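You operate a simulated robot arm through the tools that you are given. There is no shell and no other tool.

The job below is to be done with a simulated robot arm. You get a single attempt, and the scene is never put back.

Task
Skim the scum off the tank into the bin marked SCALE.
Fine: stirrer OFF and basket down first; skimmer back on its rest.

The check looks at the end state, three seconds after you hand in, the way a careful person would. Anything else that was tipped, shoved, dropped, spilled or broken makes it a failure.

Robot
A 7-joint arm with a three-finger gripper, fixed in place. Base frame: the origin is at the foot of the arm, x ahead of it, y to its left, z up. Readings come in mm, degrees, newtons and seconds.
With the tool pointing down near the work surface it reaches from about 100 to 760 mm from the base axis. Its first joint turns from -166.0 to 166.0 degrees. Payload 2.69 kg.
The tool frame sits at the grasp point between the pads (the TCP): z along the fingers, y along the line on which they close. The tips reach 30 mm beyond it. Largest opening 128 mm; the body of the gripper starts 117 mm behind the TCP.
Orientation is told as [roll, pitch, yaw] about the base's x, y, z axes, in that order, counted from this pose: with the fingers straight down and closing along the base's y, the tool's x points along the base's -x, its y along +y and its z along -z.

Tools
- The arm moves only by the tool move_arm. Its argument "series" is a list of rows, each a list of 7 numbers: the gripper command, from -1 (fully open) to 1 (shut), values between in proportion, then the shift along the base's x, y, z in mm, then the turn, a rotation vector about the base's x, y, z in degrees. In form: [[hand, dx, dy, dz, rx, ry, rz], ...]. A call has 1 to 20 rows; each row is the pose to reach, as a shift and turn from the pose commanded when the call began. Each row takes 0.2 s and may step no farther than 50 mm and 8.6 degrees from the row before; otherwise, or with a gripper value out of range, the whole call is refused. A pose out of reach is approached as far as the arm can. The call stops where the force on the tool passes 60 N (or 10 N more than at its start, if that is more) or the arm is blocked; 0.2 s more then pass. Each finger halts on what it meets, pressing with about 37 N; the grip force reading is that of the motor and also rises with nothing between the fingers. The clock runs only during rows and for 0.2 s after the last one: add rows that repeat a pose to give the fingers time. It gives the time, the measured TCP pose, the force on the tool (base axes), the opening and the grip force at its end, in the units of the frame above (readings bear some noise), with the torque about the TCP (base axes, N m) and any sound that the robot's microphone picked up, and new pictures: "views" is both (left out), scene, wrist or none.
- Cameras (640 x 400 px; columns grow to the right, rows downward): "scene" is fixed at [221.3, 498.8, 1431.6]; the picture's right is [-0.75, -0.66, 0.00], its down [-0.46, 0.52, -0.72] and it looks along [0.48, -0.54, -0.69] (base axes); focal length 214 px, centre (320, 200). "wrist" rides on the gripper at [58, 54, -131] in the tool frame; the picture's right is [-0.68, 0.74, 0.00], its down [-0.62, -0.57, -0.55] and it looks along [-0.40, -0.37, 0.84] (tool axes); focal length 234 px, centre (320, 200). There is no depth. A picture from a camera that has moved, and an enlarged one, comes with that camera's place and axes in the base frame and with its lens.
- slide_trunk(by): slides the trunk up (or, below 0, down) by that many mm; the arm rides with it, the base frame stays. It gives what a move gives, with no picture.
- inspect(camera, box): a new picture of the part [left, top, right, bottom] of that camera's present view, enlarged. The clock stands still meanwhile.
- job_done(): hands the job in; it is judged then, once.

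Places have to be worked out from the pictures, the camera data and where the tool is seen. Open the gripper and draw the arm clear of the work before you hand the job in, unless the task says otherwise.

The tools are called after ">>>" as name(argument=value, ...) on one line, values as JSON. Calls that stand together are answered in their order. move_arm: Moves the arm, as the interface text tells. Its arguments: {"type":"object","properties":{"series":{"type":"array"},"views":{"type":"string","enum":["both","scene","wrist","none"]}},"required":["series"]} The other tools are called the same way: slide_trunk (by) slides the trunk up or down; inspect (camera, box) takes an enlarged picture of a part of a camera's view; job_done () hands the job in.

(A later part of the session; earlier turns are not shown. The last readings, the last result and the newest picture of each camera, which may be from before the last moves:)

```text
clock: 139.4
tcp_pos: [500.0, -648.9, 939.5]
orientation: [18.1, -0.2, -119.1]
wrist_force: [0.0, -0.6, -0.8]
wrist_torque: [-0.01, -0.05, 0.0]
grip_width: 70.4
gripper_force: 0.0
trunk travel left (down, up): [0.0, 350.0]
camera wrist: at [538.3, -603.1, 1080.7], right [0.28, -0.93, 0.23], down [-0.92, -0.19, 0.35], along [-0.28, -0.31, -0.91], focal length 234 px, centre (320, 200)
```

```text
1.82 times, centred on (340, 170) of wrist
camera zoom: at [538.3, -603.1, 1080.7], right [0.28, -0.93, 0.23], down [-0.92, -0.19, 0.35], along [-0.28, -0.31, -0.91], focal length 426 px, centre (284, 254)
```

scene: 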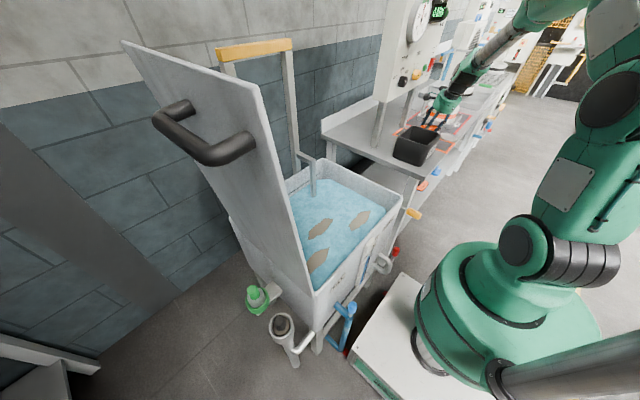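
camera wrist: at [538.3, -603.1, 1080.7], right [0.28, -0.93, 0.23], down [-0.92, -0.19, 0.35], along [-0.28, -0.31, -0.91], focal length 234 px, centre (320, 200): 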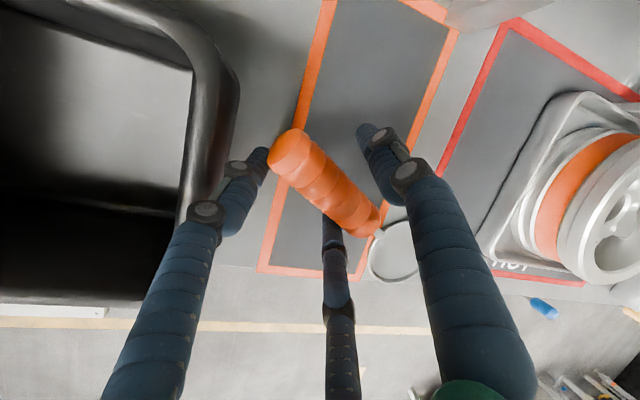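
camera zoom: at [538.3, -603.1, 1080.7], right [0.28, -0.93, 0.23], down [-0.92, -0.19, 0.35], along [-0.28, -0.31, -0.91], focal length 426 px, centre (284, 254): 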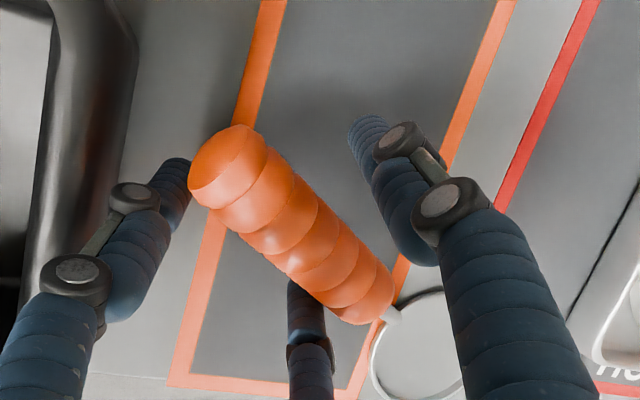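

I adjust 6 mm outward to centre on the handle, then close gently.

>>> move_arm(series=[[-0.1, 3, -1.5, 0, 0, 0, 0], [-0.1, 5.5, -3, 0, 0, 0, 0], [0.1, 5.5, -3, 0, 0, 0, 0], [0.25, 5.5, -3, 0, 0, 0, 0], [0.4, 5.5, -3, 0, 0, 0, 0], [1, 5.5, -3, 0, 0, 0, 0], [1, 5.5, -3, 0, 0, 0, 0], [1, 5.5, -3, 0, 0, 0, 0]], views="both")

>>> inspect(camera="wrist", box=[200, 60, 480, 280])

```text
clock: 141.2
tcp_pos: [506.3, -653.5, 941.1]
orientation: [18.2, -0.1, -119.1]
wrist_force: [-1.6, 2.3, 11.0]
wrist_torque: [0.3, 0.17, -0.11]
grip_width: 45.9
gripper_force: 37.3
trunk travel left (down, up): [0.0, 350.0]
camera wrist: at [543.5, -606.3, 1082.1], right [0.28, -0.93, 0.23], down [-0.92, -0.19, 0.35], along [-0.28, -0.31, -0.91], focal length 234 px, centre (320, 200)
```

scene: 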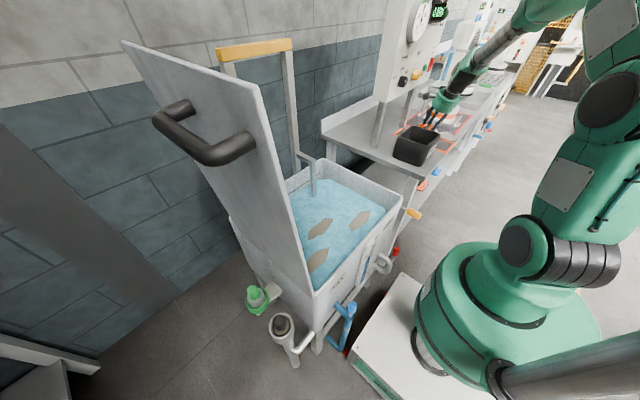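
wrist: 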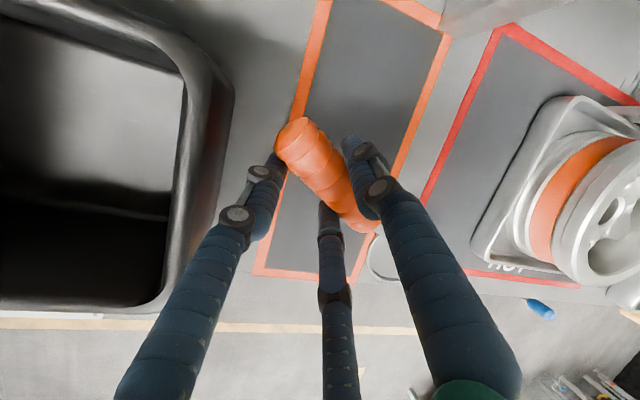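

```text
1.82 times, centred on (340, 170) of wrist
camera zoom: at [543.5, -606.3, 1082.1], right [0.28, -0.93, 0.23], down [-0.92, -0.19, 0.35], along [-0.28, -0.31, -0.91], focal length 426 px, centre (284, 254)
```

zoom: 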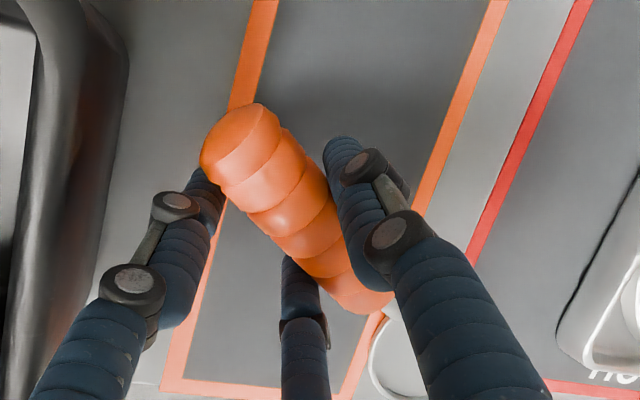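

Gripped. I lift straight up slowly and check that the skimmer comes up level.

>>> move_arm(series=[[1, 0, 0, 8, 0, 0, 0], [1, 0, 0, 20, 0, 0, 0], [1, 0, 0, 45, 0, 0, 0], [1, 0, 0, 75, 0, 0, 0], [1, 0, 0, 105, 0, 0, 0], [1, 0, 0, 105, 0, 0, 0]], views="both")

>>> inspect(camera="scene", box=[400, 60, 490, 140])

```text
clock: 142.6
tcp_pos: [505.8, -653.8, 1046.6]
orientation: [18.2, -0.3, -119.1]
wrist_force: [-1.3, -0.3, -1.1]
wrist_torque: [0.06, -0.01, -0.03]
grip_width: 42.8
gripper_force: 36.9
trunk travel left (down, up): [0.0, 350.0]
camera wrist: at [543.6, -607.3, 1187.8], right [0.28, -0.93, 0.23], down [-0.92, -0.19, 0.35], along [-0.28, -0.31, -0.91], focal length 234 px, centre (320, 200)
```

scene: 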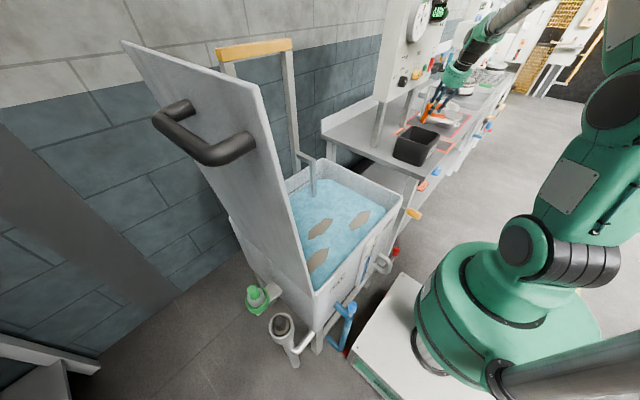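
wrist: 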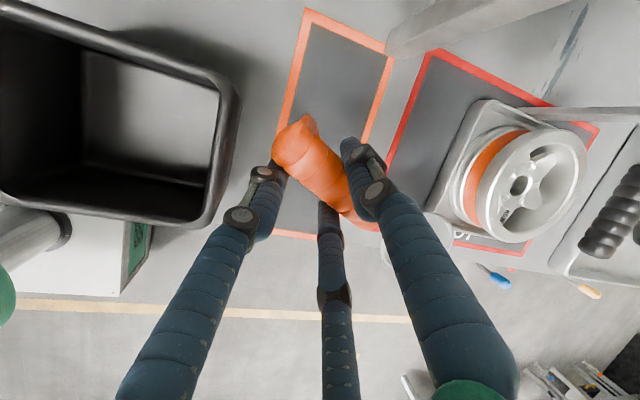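

```text
5.00 times, centred on (445, 100) of scene
camera zoom: at [221.3, 498.8, 1431.6], right [-0.75, -0.66, 0.0], down [-0.46, 0.52, -0.72], along [0.48, -0.54, -0.69], focal length 1072 px, centre (-305, 700)
```

zoom: 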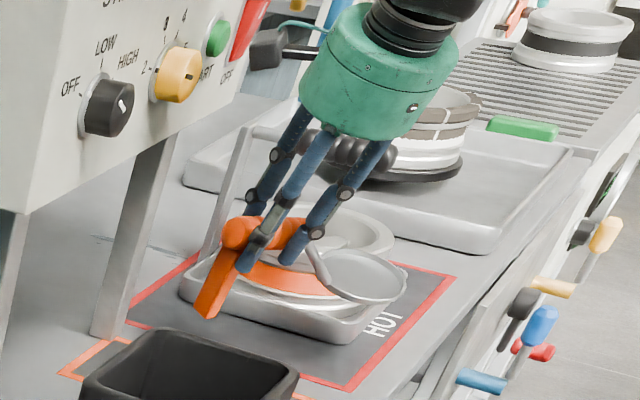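

It lifted fine. I zoom in on the dish to judge whether it is level in the hand.

>>> inspect(camera="scene", box=[425, 90, 475, 130])

```text
10.00 times, centred on (450, 110) of scene
camera zoom: at [221.3, 498.8, 1431.6], right [-0.75, -0.66, 0.0], down [-0.46, 0.52, -0.72], along [0.48, -0.54, -0.69], focal length 2145 px, centre (-980, 1100)
```

zoom: 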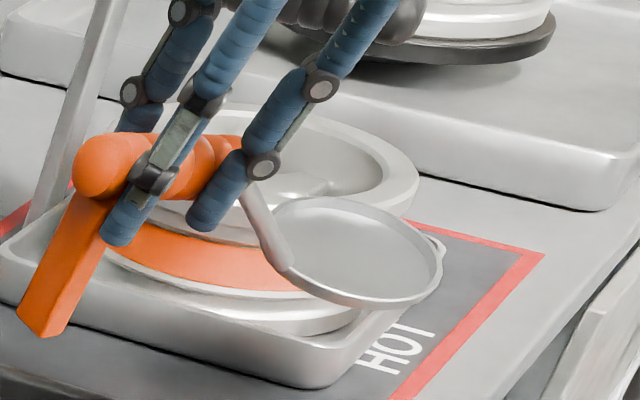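

The dish is only about 10° off level, fine for handling. I move inward and up, rotating the yaw back toward 0° so the skimmer points along +x as on its pad.

>>> move_arm(series=[[1, -15, 12, 25, 0, 0, 4], [1, -38, 32, 50, 0, 0, 9], [1, -62, 54, 70, 0, 0, 14], [1, -86, 76, 85, 0, 0, 19], [1, -106, 94, 90, 0, 0, 25], [1, -110, 98, 90, 0, 0, 33], [1, -112, 100, 90, 0, 0, 41], [1, -114, 102, 90, 0, 0, 49], [1, -116, 104, 90, 0, 0, 57], [1, -118, 106, 90, 0, 0, 65], [1, -120, 106, 90, 0, 0, 73], [1, -122, 106, 90, 0, 0, 81], [1, -124, 106, 90, 0, 0, 89], [1, -126, 106, 90, 0, 0, 97], [1, -128, 106, 90, 0, 0, 105], [1, -130, 106, 90, 0, 0, 112], [1, -130, 106, 90, 0, 0, 119], [1, -130, 106, 90, 0, 0, 119]], views="both")

>>> inspect(camera="scene", box=[400, 40, 500, 140])

```text
clock: 146.4
tcp_pos: [375.2, -547.6, 1134.6]
orientation: [18.0, -0.3, 0.1]
wrist_force: [-0.5, 0.7, -1.3]
wrist_torque: [-0.01, 0.05, 0.01]
grip_width: 42.3
gripper_force: 36.8
trunk travel left (down, up): [0.0, 350.0]
camera wrist: at [317.6, -536.7, 1276.6], right [0.68, 0.7, 0.23], down [0.61, -0.71, 0.35], along [0.41, -0.09, -0.91], focal length 234 px, centre (320, 200)
```

scene: 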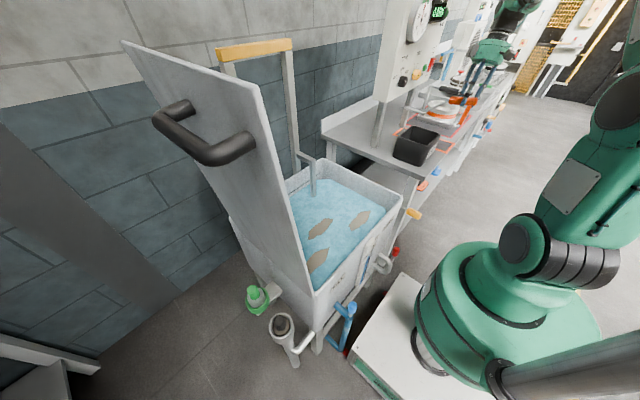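
wrist: 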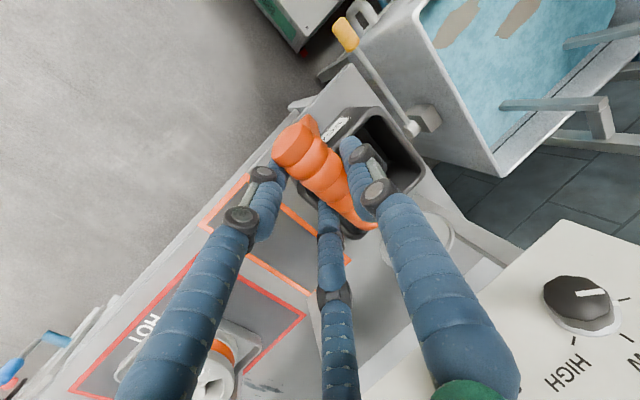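

```text
4.00 times, centred on (450, 90) of scene
camera zoom: at [221.3, 498.8, 1431.6], right [-0.75, -0.66, 0.0], down [-0.46, 0.52, -0.72], along [0.48, -0.54, -0.69], focal length 858 px, centre (-200, 640)
```

zoom: 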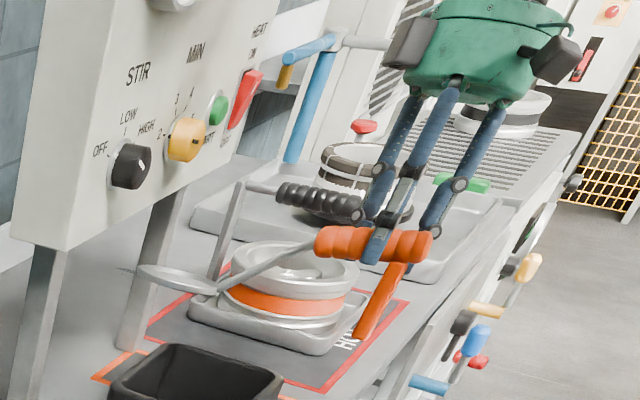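

At roll 18° the skimmer is level (leg vertical, dish flat). I'll set it down once more, pointing radially outward on the free bench area where the tool can hold it exactly upright, then regrasp with the original favourable tilt.

>>> move_arm(series=[[1, 4, -13, -5, 0, 0, -7.9], [1, 8, -27, -10, 0, 0, -15.7], [1, 12, -40, -15, 0, 0, -23.6], [1, 16, -54, -20, 0, 0, -31.4], [1, 19, -67, -25, 0, 0, -39.3], [1, 23, -81, -30, 0, 0, -47.1], [1, 27, -94, -35, 0, 0, -55], [1, 27, -94, -60, 0, 0, -55], [1, 27, -94, -90, 0, 0, -55], [1, 27, -94, -120, 0, 0, -55], [1, 27, -94, -120, 0, 0, -55]], views="both")

>>> inspect(camera="scene", box=[400, 60, 490, 140])

```text
clock: 148.8
tcp_pos: [402.2, -641.9, 1015.0]
orientation: [18.1, -0.1, -55.1]
wrist_force: [-0.1, -0.7, -1.9]
wrist_torque: [0.14, 0.06, -0.02]
grip_width: 42.3
gripper_force: 36.9
trunk travel left (down, up): [0.0, 350.0]
camera wrist: at [377.5, -588.0, 1156.2], right [0.96, -0.15, 0.23], down [-0.23, -0.91, 0.35], along [0.16, -0.39, -0.91], focal length 234 px, centre (320, 200)
```

scene: 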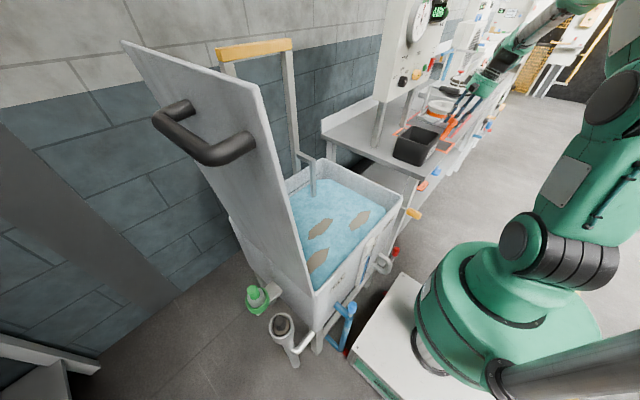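
wrist: 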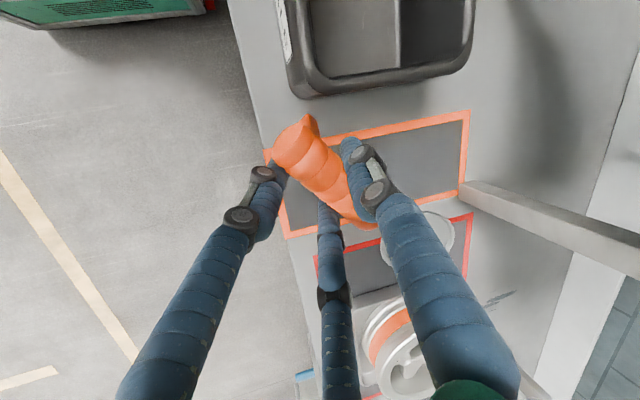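

```text
5.00 times, centred on (445, 100) of scene
camera zoom: at [221.3, 498.8, 1431.6], right [-0.75, -0.66, 0.0], down [-0.46, 0.52, -0.72], along [0.48, -0.54, -0.69], focal length 1072 px, centre (-305, 700)
```

zoom: 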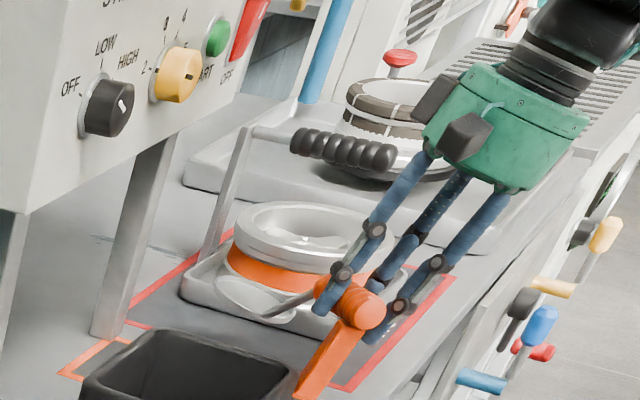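

Clear view: there's free bench below. I trim the tilt by 5° and lower toward the bench.

>>> move_arm(series=[[1, 0, 0, -18, -1.4, 2, 0], [1, 0, 0, -36, -2.9, 4.1, 0], [1, 0, 0, -52, -2.9, 4.1, 0], [1, 0, 0, -60, -2.9, 4.1, 0], [1, 0, 0, -66, -2.9, 4.1, 0], [1, 0, 0, -70, -2.9, 4.1, 0], [1, 0, 0, -70, -2.9, 4.1, 0]], views="both")

>>> inspect(camera="scene", box=[410, 80, 490, 150])

```text
clock: 150.4
tcp_pos: [402.7, -643.7, 944.8]
orientation: [13.2, -0.2, -55.1]
wrist_force: [0.4, -1.2, 2.6]
wrist_torque: [0.1, 0.02, -0.01]
grip_width: 42.6
gripper_force: 36.8
trunk travel left (down, up): [0.0, 350.0]
camera wrist: at [388.2, -581.0, 1084.5], right [0.97, -0.14, 0.17], down [-0.2, -0.89, 0.41], along [0.09, -0.43, -0.9], focal length 234 px, centre (320, 200)
```

scene: 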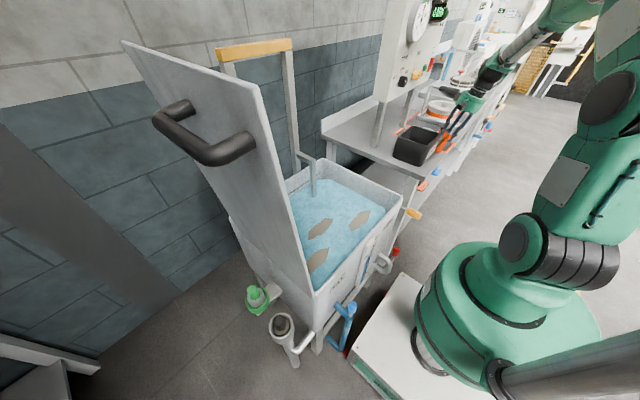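
wrist: 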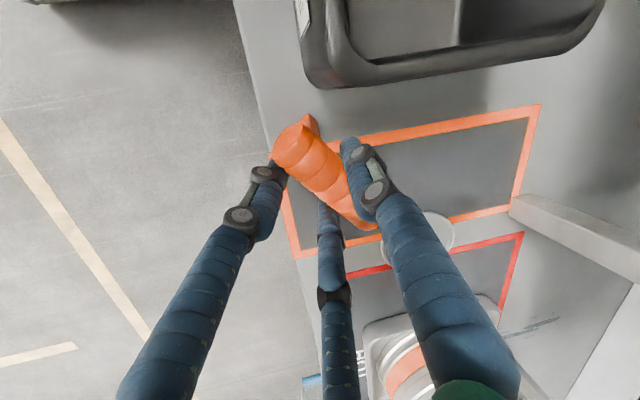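

```text
5.71 times, centred on (450, 115) of scene
camera zoom: at [221.3, 498.8, 1431.6], right [-0.75, -0.66, 0.0], down [-0.46, 0.52, -0.72], along [0.48, -0.54, -0.69], focal length 1226 px, centre (-423, 686)
```

zoom: 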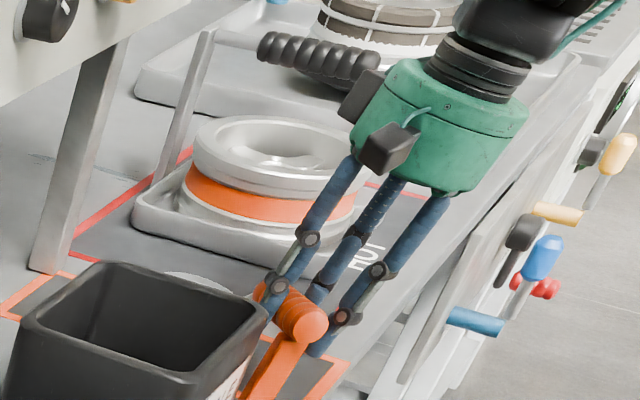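

Light contact begins. I lower a few more millimetres until it is firmly down, then open.

>>> move_arm(series=[[1, 0, 0, -3, 0, 0, 0], [1, 0, 0, -5, 0, 0, 0], [1, 0, 0, -6, 0, 0, 0], [1, 0, 0, -6, 0, 0, 0]], views="none")

```text
clock: 151.4
tcp_pos: [403.1, -642.6, 941.0]
orientation: [13.1, -0.4, -55.2]
wrist_force: [6.7, -9.8, 40.2]
wrist_torque: [-0.02, -0.29, 0.01]
grip_width: 42.8
gripper_force: 37.3
trunk travel left (down, up): [0.0, 350.0]
```

Firmly down on both supports. I ease up slightly and open the fingers.

>>> move_arm(series=[[1, 0, 0, 2, 0, 0, 0], [0.25, 0, 0, 2, 0, 0, 0], [0.1, 0, 0, 2, 0, 0, 0], [-0.05, 0, 0, 2, 0, 0, 0], [-0.05, 0, 0, 2, 0, 0, 0], [-0.05, 0, 0, 2, 0, 0, 0]], views="both")

>>> inspect(camera="wrist", box=[200, 60, 500, 300])

>>> inspect(camera="scene", box=[410, 80, 490, 150])

```text
clock: 152.8
tcp_pos: [402.9, -641.7, 940.3]
orientation: [13.1, -0.2, -55.1]
wrist_force: [-0.5, 0.0, 0.7]
wrist_torque: [-0.01, 0.0, -0.04]
grip_width: 67.5
gripper_force: 0.1
trunk travel left (down, up): [0.0, 350.0]
camera wrist: at [387.5, -579.9, 1080.1], right [0.97, -0.14, 0.17], down [-0.2, -0.89, 0.41], along [0.09, -0.43, -0.9], focal length 234 px, centre (320, 200)
```

scene: 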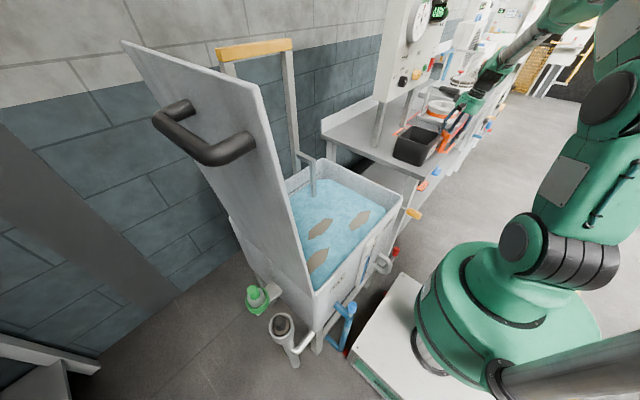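
wrist: 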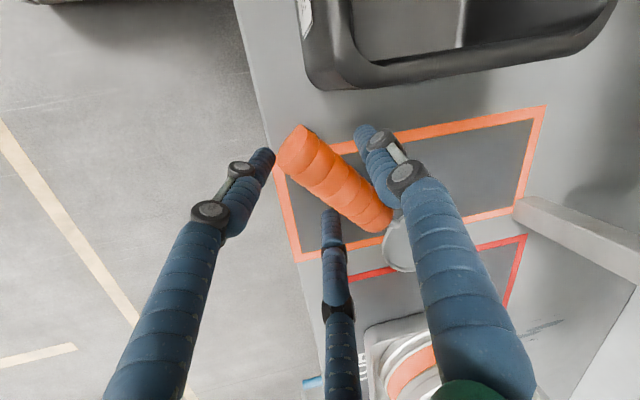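

```text
1.67 times, centred on (350, 180) of wrist
camera zoom: at [387.5, -579.9, 1080.1], right [0.97, -0.14, 0.17], down [-0.2, -0.89, 0.41], along [0.09, -0.43, -0.9], focal length 390 px, centre (270, 233)
```

zoom: 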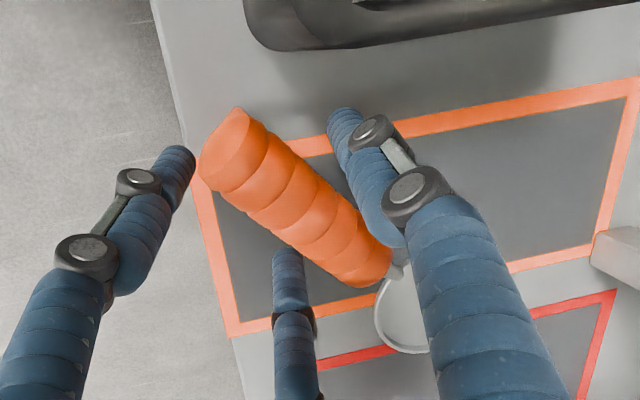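

```text
5.71 times, centred on (450, 115) of scene
camera zoom: at [221.3, 498.8, 1431.6], right [-0.75, -0.66, 0.0], down [-0.46, 0.52, -0.72], along [0.48, -0.54, -0.69], focal length 1226 px, centre (-423, 686)
```

zoom: 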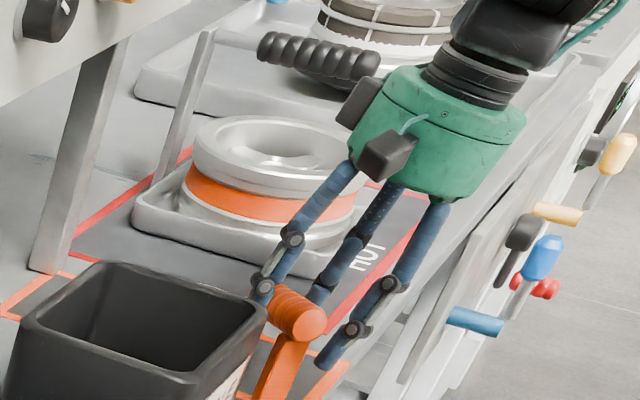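

The skimmer stands again, handle from (391,-610) to (446,-677). I centre the open fingers on the handle and rotate the tool in place to the original kind of tilt (28° toward the skimmer's right side).

>>> move_arm(series=[[-0.05, 4, 3.5, 1, 0, 0, 0], [-0.05, 8, 6.5, 1.5, 0, 0, 0], [-0.05, 8, 6.5, 1.5, -4.3, 5.3, 0.7], [-0.05, 8, 6.5, 1.5, -8.6, 10.6, 1.3], [-0.05, 8, 6.5, 1.5, -13, 16, 2], [-0.05, 8, 6.5, 1.5, -17.3, 21.3, 2.6], [-0.05, 8, 6.5, 1.5, -21.6, 26.6, 3.3], [-0.05, 8, 6.5, 1.5, -25.9, 31.9, 3.9], [-0.05, 8, 6.5, 1.5, -25.9, 31.9, 3.9]], views="both")

>>> inspect(camera="wrist", box=[200, 60, 500, 300])

>>> inspect(camera="scene", box=[400, 80, 490, 160])

```text
clock: 154.8
tcp_pos: [411.9, -636.4, 942.6]
orientation: [-28.0, -1.6, -50.5]
wrist_force: [0.3, 0.4, 0.1]
wrist_torque: [-0.01, -0.03, -0.01]
grip_width: 66.9
gripper_force: 0.0
trunk travel left (down, up): [0.0, 350.0]
camera wrist: at [456.7, -518.8, 1031.9], right [0.94, -0.11, -0.33], down [0.19, -0.61, 0.77], along [-0.29, -0.78, -0.55], focal length 234 px, centre (320, 200)
```

scene: 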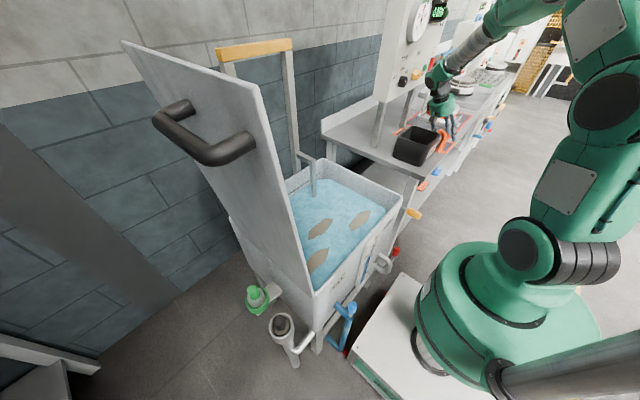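
wrist: 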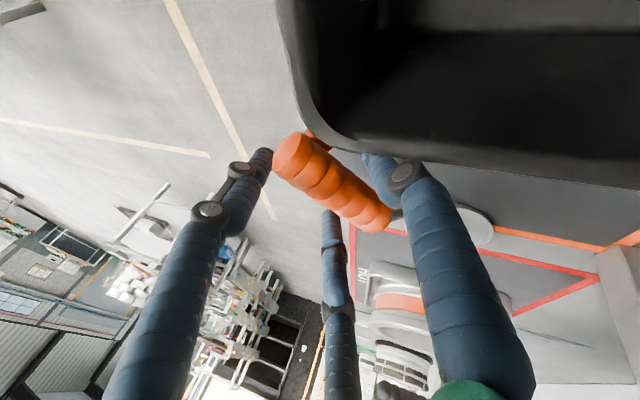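

```text
1.67 times, centred on (350, 180) of wrist
camera zoom: at [456.7, -518.8, 1031.9], right [0.94, -0.11, -0.33], down [0.19, -0.61, 0.77], along [-0.29, -0.78, -0.55], focal length 390 px, centre (270, 233)
```

zoom: 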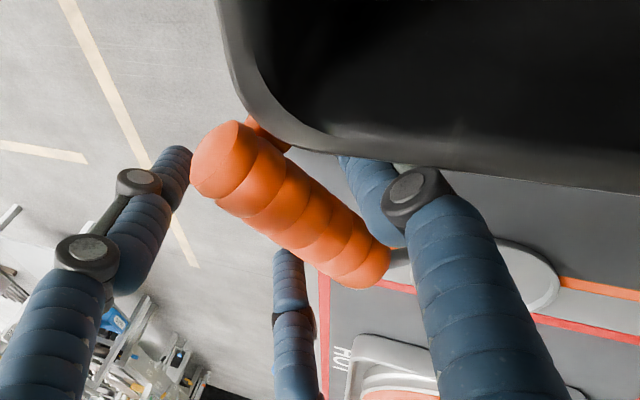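

```text
5.00 times, centred on (445, 120) of scene
camera zoom: at [221.3, 498.8, 1431.6], right [-0.75, -0.66, 0.0], down [-0.46, 0.52, -0.72], along [0.48, -0.54, -0.69], focal length 1072 px, centre (-305, 600)
```

zoom: 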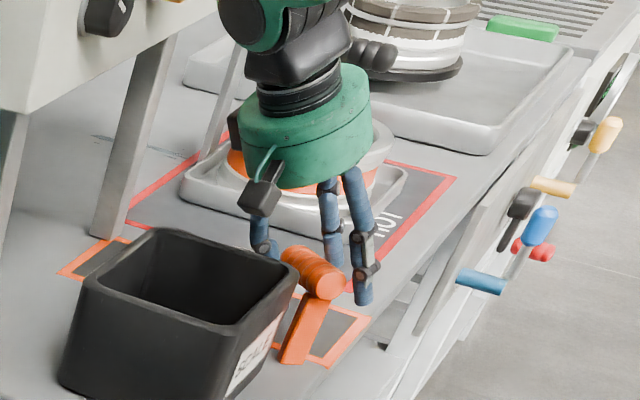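

The fingers straddle the handle with nothing touched. I fine-centre and close.

>>> move_arm(series=[[-0.05, 1, 0.7, -3.5, 0, 0, 0], [-0.05, 2, 1.4, -7, 0, 0, 0], [0.1, 2, 1.4, -7, 0, 0, 0], [0.2, 2, 1.4, -7, 0, 0, 0], [0.3, 2, 1.4, -7, 0, 0, 0], [0.4, 2, 1.4, -7, 0, 0, 0], [1, 2, 1.4, -7, 0, 0, 0], [1, 2, 1.4, -7, 0, 0, 0], [1, 2, 1.4, -7, 0, 0, 0]], views="both")

>>> inspect(camera="scene", box=[400, 80, 490, 160])

```text
clock: 156.8
tcp_pos: [413.1, -634.6, 936.1]
orientation: [-28.0, -1.5, -50.4]
wrist_force: [-0.3, -0.4, 0.6]
wrist_torque: [-0.22, -0.02, -0.09]
grip_width: 42.3
gripper_force: 36.7
trunk travel left (down, up): [0.0, 350.0]
camera wrist: at [458.1, -517.9, 1024.8], right [0.94, -0.11, -0.33], down [0.19, -0.61, 0.77], along [-0.29, -0.78, -0.55], focal length 234 px, centre (320, 200)
```

scene: 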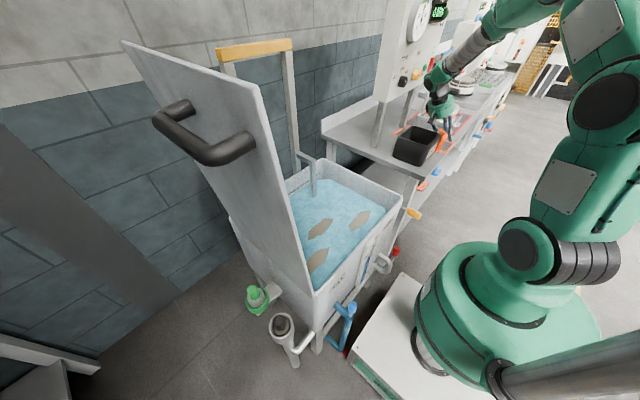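
wrist: 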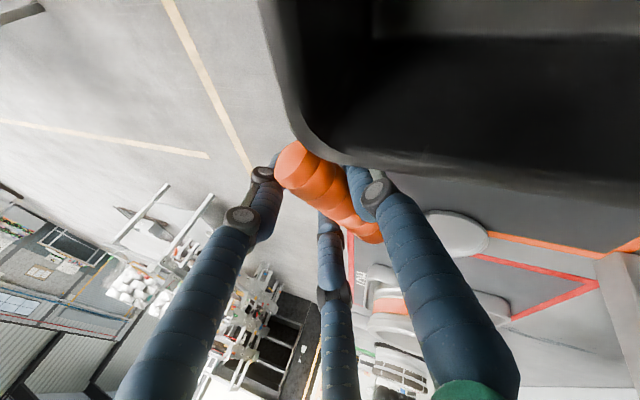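

```text
5.00 times, centred on (445, 120) of scene
camera zoom: at [221.3, 498.8, 1431.6], right [-0.75, -0.66, 0.0], down [-0.46, 0.52, -0.72], along [0.48, -0.54, -0.69], focal length 1072 px, centre (-305, 600)
```

zoom: 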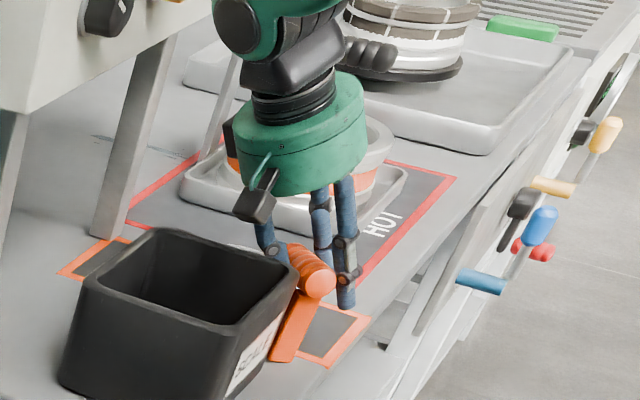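

Gripped with the intended orientation. I lift straight up and check the skimmer.

>>> move_arm(series=[[1, 0, 0, 10, 0, 0, 0], [1, 0, 0, 25, 0, 0, 0], [1, 0, 0, 50, 0, 0, 0], [1, -5, -5, 80, 0, 0, 0], [1, -10, -8, 115, 0, 0, 0], [1, -10, -8, 150, 0, 0, 0], [1, -10, -8, 150, 0, 0, 0]], views="both")

>>> inspect(camera="scene", box=[410, 50, 490, 120])

>>> inspect(camera="wrist", box=[200, 60, 500, 300])

```text
clock: 158.4
tcp_pos: [404.0, -639.1, 1084.8]
orientation: [-28.0, -1.5, -50.4]
wrist_force: [-1.3, -0.1, -1.2]
wrist_torque: [0.07, -0.01, 0.02]
grip_width: 42.3
gripper_force: 36.9
trunk travel left (down, up): [0.0, 350.0]
camera wrist: at [450.1, -522.0, 1174.4], right [0.94, -0.11, -0.33], down [0.19, -0.61, 0.77], along [-0.29, -0.78, -0.55], focal length 234 px, centre (320, 200)
```

scene: 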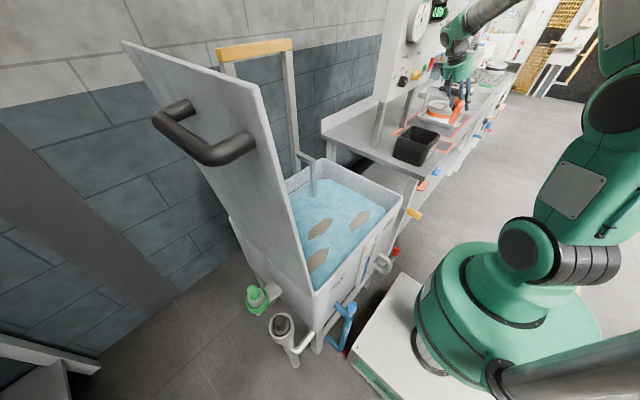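
wrist: 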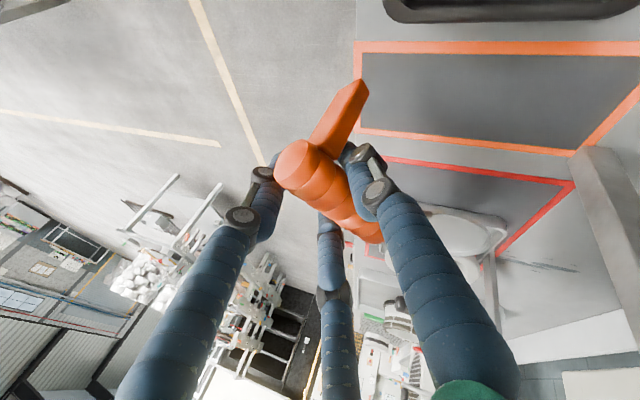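

```text
5.71 times, centred on (450, 85) of scene
camera zoom: at [221.3, 498.8, 1431.6], right [-0.75, -0.66, 0.0], down [-0.46, 0.52, -0.72], along [0.48, -0.54, -0.69], focal length 1226 px, centre (-423, 857)
```

zoom: 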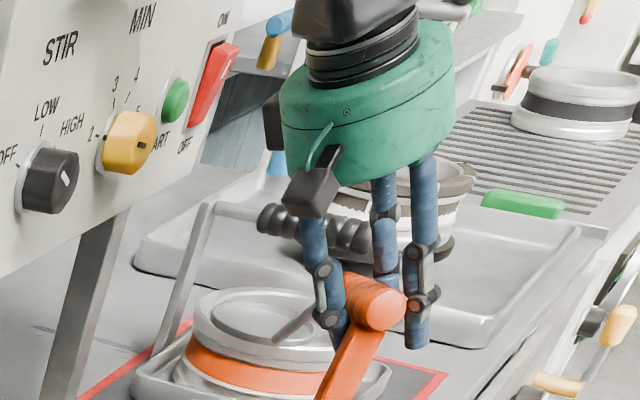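

```text
1.67 times, centred on (350, 180) of wrist
camera zoom: at [450.1, -522.0, 1174.4], right [0.94, -0.11, -0.33], down [0.19, -0.61, 0.77], along [-0.29, -0.78, -0.55], focal length 390 px, centre (270, 233)
```

zoom: 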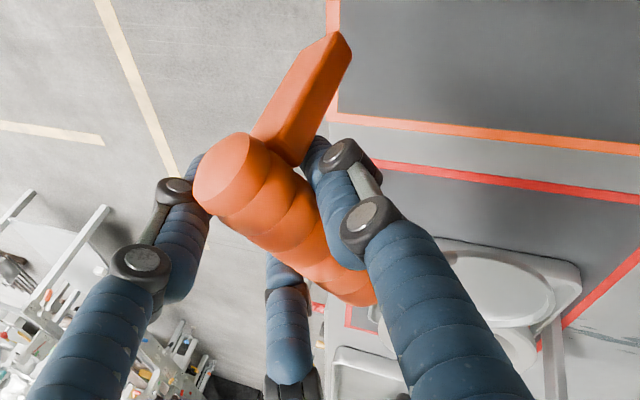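

The skimmer is held like at the very first pick-up. Now I swing over to the tank, yawing by +140° so the dish points to +y.

>>> move_arm(series=[[1, -4, 15, 5, 0, 0, 7.8], [1, -8, 35, 15, 0, 0, 15.6], [1, -12, 58, 25, 0, 0, 23.4], [1, -14, 82, 35, 0, 0, 31.2], [1, -14, 106, 45, 0, 0, 39], [1, -14, 130, 50, 0, 0, 46.8], [1, -14, 155, 55, 0, 0, 54.6], [1, -14, 180, 55, 0, 0, 62.4], [1, -14, 206, 55, 0, 0, 70.2], [1, -10, 232, 55, 0, 0, 78], [1, -5, 258, 55, 0, 0, 85.8], [1, 0, 284, 50, 0, 0, 93.6], [1, 5, 310, 45, 0, 0, 101.4], [1, 10, 337, 40, 0, 0, 109.2], [1, 17, 366, 30, 0, 0, 117], [1, 24, 396, 25, 0, 0, 124.8], [1, 30, 428, 20, 0, 0, 132.6], [1, 36, 459, 15, 0, 0, 140.4], [1, 36, 459, 15, 0, 0, 140.4]], views="both")

```text
clock: 162.4
tcp_pos: [440.3, -181.4, 1097.4]
orientation: [-27.9, -1.4, 90.1]
wrist_force: [-0.4, 0.5, -0.3]
wrist_torque: [-0.11, -0.01, 0.01]
grip_width: 42.4
gripper_force: 37.1
trunk travel left (down, up): [0.0, 350.0]
camera wrist: at [331.3, -241.9, 1186.7], right [-0.65, 0.68, -0.33], down [0.24, 0.6, 0.77], along [0.72, 0.42, -0.55], focal length 234 px, centre (320, 200)
```

scene: 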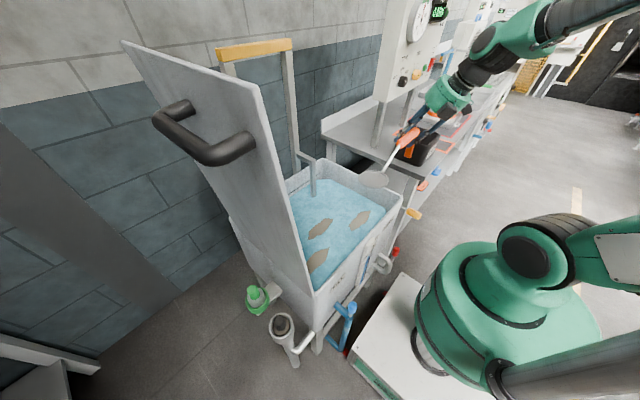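
wrist: 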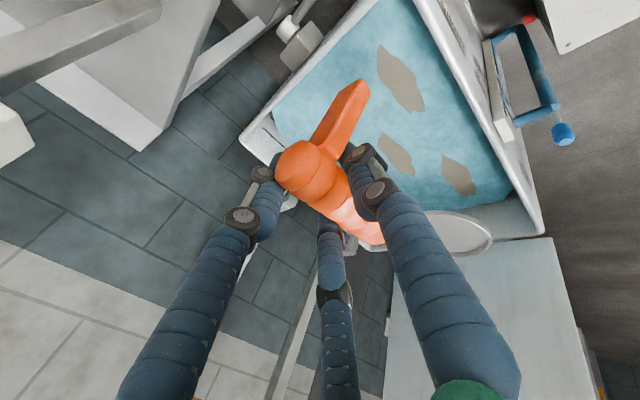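

Now over the tank with all three patches in view. I zoom both cameras to measure dish and scum positions.

>>> inspect(camera="scene", box=[290, 130, 450, 290])

>>> inspect(camera="wrist", box=[240, 20, 560, 280])

>>> inspect(camera="scene", box=[350, 110, 440, 200])

```text
2.50 times, centred on (370, 210) of scene
camera zoom: at [221.3, 498.8, 1431.6], right [-0.75, -0.66, 0.0], down [-0.46, 0.52, -0.72], along [0.48, -0.54, -0.69], focal length 536 px, centre (195, 175)
```

zoom: 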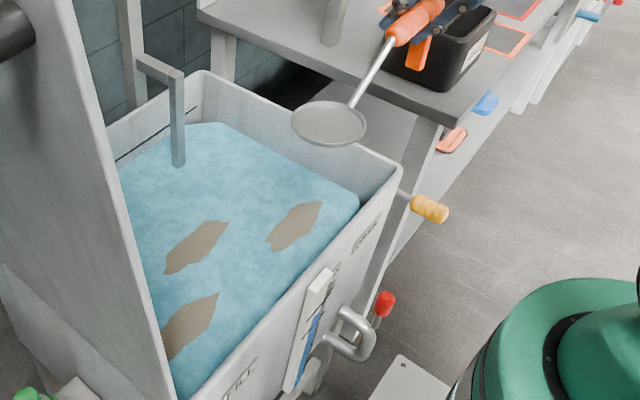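

```text
1.54 times, centred on (400, 150) of wrist
camera zoom: at [331.3, -241.9, 1186.7], right [-0.65, 0.68, -0.33], down [0.24, 0.6, 0.77], along [0.72, 0.42, -0.55], focal length 360 px, centre (197, 277)
```

zoom: 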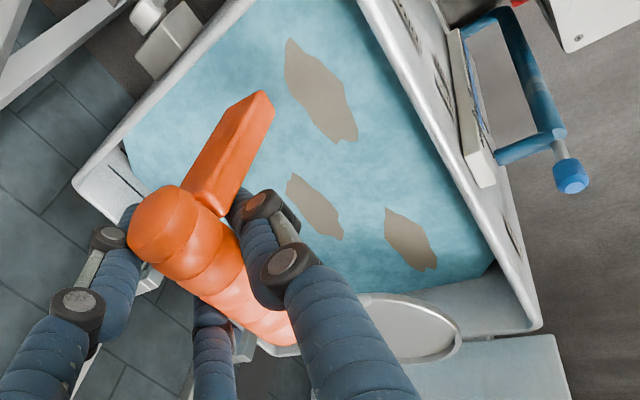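

```text
4.44 times, centred on (395, 155) of scene
camera zoom: at [221.3, 498.8, 1431.6], right [-0.75, -0.66, 0.0], down [-0.46, 0.52, -0.72], along [0.48, -0.54, -0.69], focal length 953 px, centre (-13, 400)
```

zoom: 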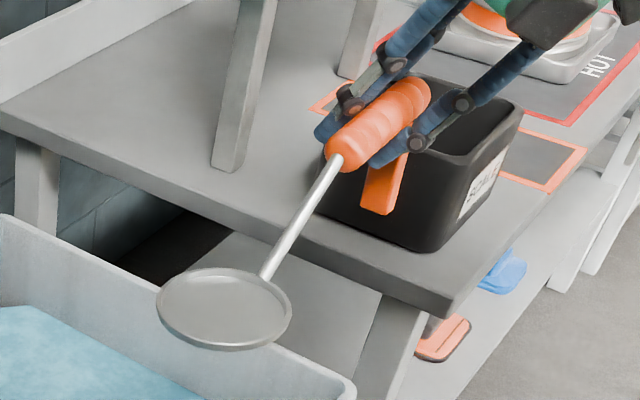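

From both views the water surface is really at z≈713 (130 mm below the rim). The patches are about 150×55 mm, elongated along y: A (505,-87), B (602,66), C (510,188). The dish is level. I move the dish above patch B to calibrate its offset.

>>> move_arm(series=[[1, 30, 12, -18, 0, 0, 0], [1, 62, 25, -37, 0, 0, 0], [1, 95, 39, -57, 0, 0, 0], [1, 130, 54, -77, 0, 0, 0], [1, 165, 70, -97, 0, 0, 0], [1, 165, 70, -97, 0, 0, 0]], views="both")

>>> inspect(camera="scene", box=[290, 130, 420, 290])

>>> inspect(camera="wrist", box=[240, 20, 560, 280])

```text
clock: 163.8
tcp_pos: [602.9, -113.0, 1003.9]
orientation: [-27.9, -1.6, 90.0]
wrist_force: [1.3, 0.2, -0.4]
wrist_torque: [-0.08, 0.05, 0.0]
grip_width: 42.3
gripper_force: 36.5
trunk travel left (down, up): [0.0, 350.0]
camera wrist: at [495.3, -174.2, 1093.7], right [-0.65, 0.69, -0.33], down [0.24, 0.6, 0.77], along [0.72, 0.42, -0.55], focal length 234 px, centre (320, 200)
```

scene: 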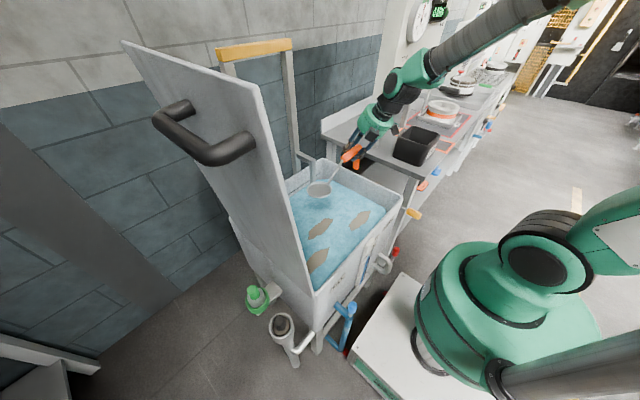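
wrist: 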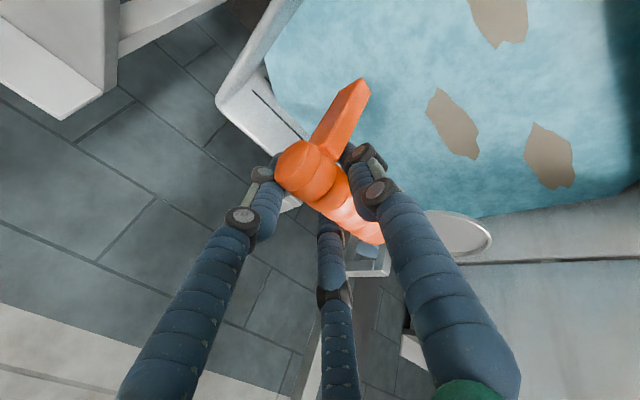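

```text
2.50 times, centred on (355, 210) of scene
camera zoom: at [221.3, 498.8, 1431.6], right [-0.75, -0.66, 0.0], down [-0.46, 0.52, -0.72], along [0.48, -0.54, -0.69], focal length 536 px, centre (232, 175)
```

zoom: 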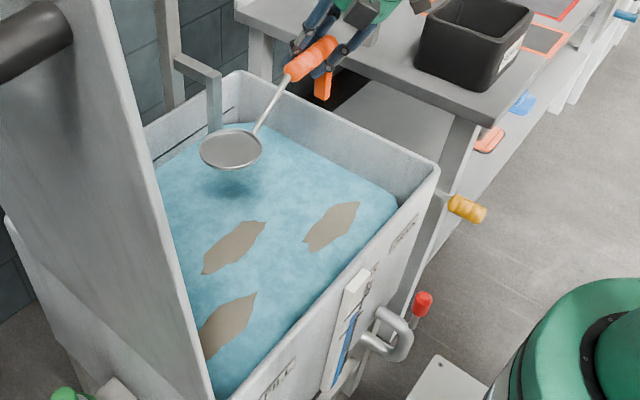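

```text
1.54 times, centred on (400, 150) of wrist
camera zoom: at [495.3, -174.2, 1093.7], right [-0.65, 0.69, -0.33], down [0.24, 0.6, 0.77], along [0.72, 0.42, -0.55], focal length 360 px, centre (197, 277)
```

zoom: 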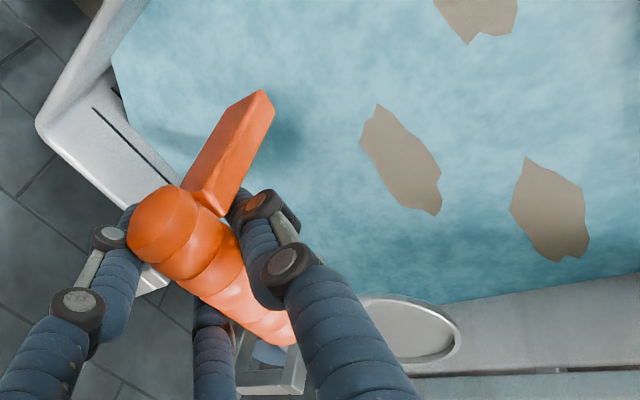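

The calibration agrees: the dish centre sits at TCP +(−3,178,−77). To avoid touching the scum, I'll enter the water beside patch B on its far side, then slide underneath. First move over to x≈690 and descend.

>>> move_arm(series=[[1, 30, -5, 0, 0, 0, 0], [1, 60, -10, 0, 0, 0, 0], [1, 87, -13, 0, 0, 0, 0], [1, 87, -13, -40, 0, 0, 0], [1, 87, -13, -80, 0, 0, 0], [1, 87, -13, -120, 0, 0, 0], [1, 87, -13, -150, 0, 0, 0], [1, 87, -13, -180, 0, 0, 0], [1, 87, -13, -180, 0, 0, 0]], views="both")

>>> inspect(camera="scene", box=[290, 130, 420, 290])

```text
clock: 165.8
tcp_pos: [694.9, -125.5, 825.2]
orientation: [-28.0, -1.5, 90.0]
wrist_force: [-0.3, 0.2, -0.9]
wrist_torque: [-0.07, 0.0, 0.0]
grip_width: 42.5
gripper_force: 37.2
trunk travel left (down, up): [0.0, 350.0]
camera wrist: at [585.5, -185.7, 913.2], right [-0.65, 0.69, -0.33], down [0.24, 0.6, 0.77], along [0.72, 0.42, -0.55], focal length 234 px, centre (320, 200)
```

scene: 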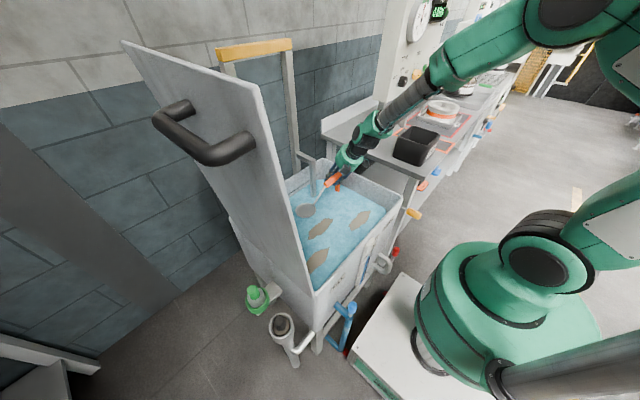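
wrist: 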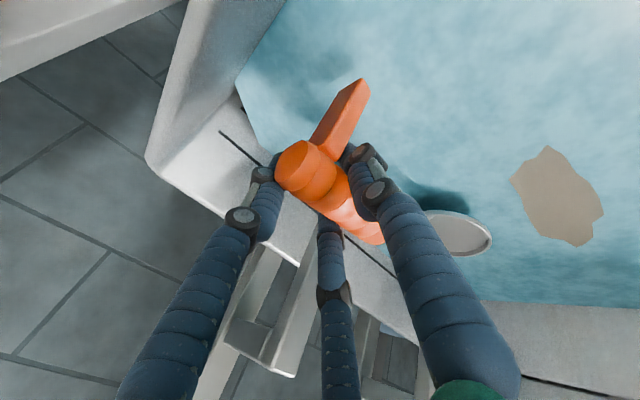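

```text
2.50 times, centred on (355, 210) of scene
camera zoom: at [221.3, 498.8, 1431.6], right [-0.75, -0.66, 0.0], down [-0.46, 0.52, -0.72], along [0.48, -0.54, -0.69], focal length 536 px, centre (232, 175)
```

zoom: 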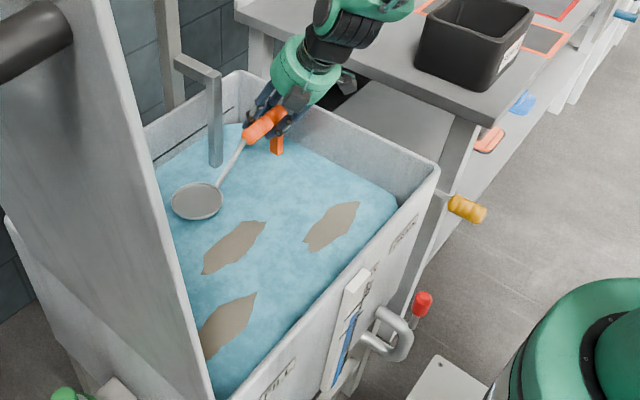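

The dish is 35 mm above the water at (692,52), clear of the scum and the hanger bar. I lower it about 32 mm below the surface.

>>> move_arm(series=[[1, 0, 0, -18, 0, 0, 0], [1, 0, 0, -36, 0, 0, 0], [1, 0, 0, -52, 0, 0, 0], [1, 0, 0, -66, 0, 0, 0], [1, 0, 0, -66, 0, 0, 0]], views="both")

>>> inspect(camera="scene", box=[290, 130, 420, 290])

```text
clock: 167.0
tcp_pos: [692.3, -124.0, 757.5]
orientation: [-28.0, -1.4, 90.0]
wrist_force: [-0.5, -0.6, -0.4]
wrist_torque: [-0.07, -0.01, -0.02]
grip_width: 42.5
gripper_force: 37.0
trunk travel left (down, up): [0.0, 350.0]
camera wrist: at [583.5, -184.5, 847.1], right [-0.65, 0.69, -0.33], down [0.24, 0.6, 0.77], along [0.72, 0.42, -0.55], focal length 234 px, centre (320, 200)
```

scene: 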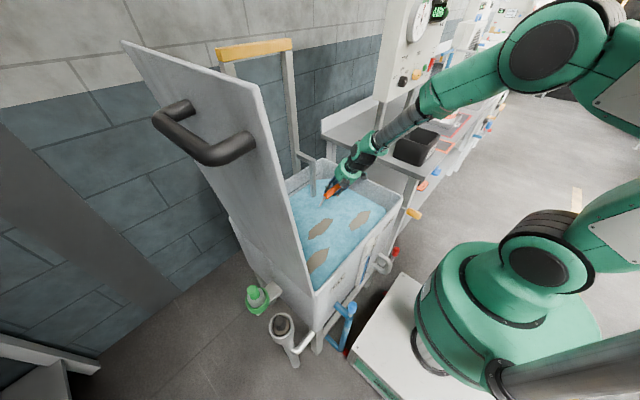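
wrist: 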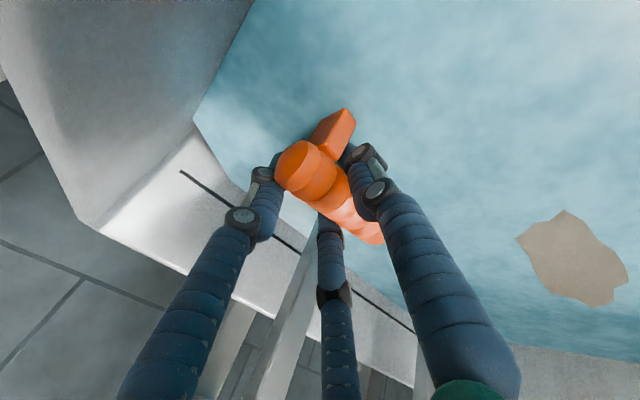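

```text
2.50 times, centred on (355, 210) of scene
camera zoom: at [221.3, 498.8, 1431.6], right [-0.75, -0.66, 0.0], down [-0.46, 0.52, -0.72], along [0.48, -0.54, -0.69], focal length 536 px, centre (232, 175)
```

zoom: 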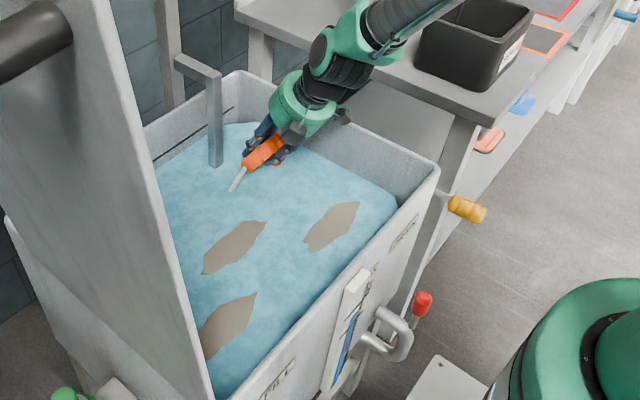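

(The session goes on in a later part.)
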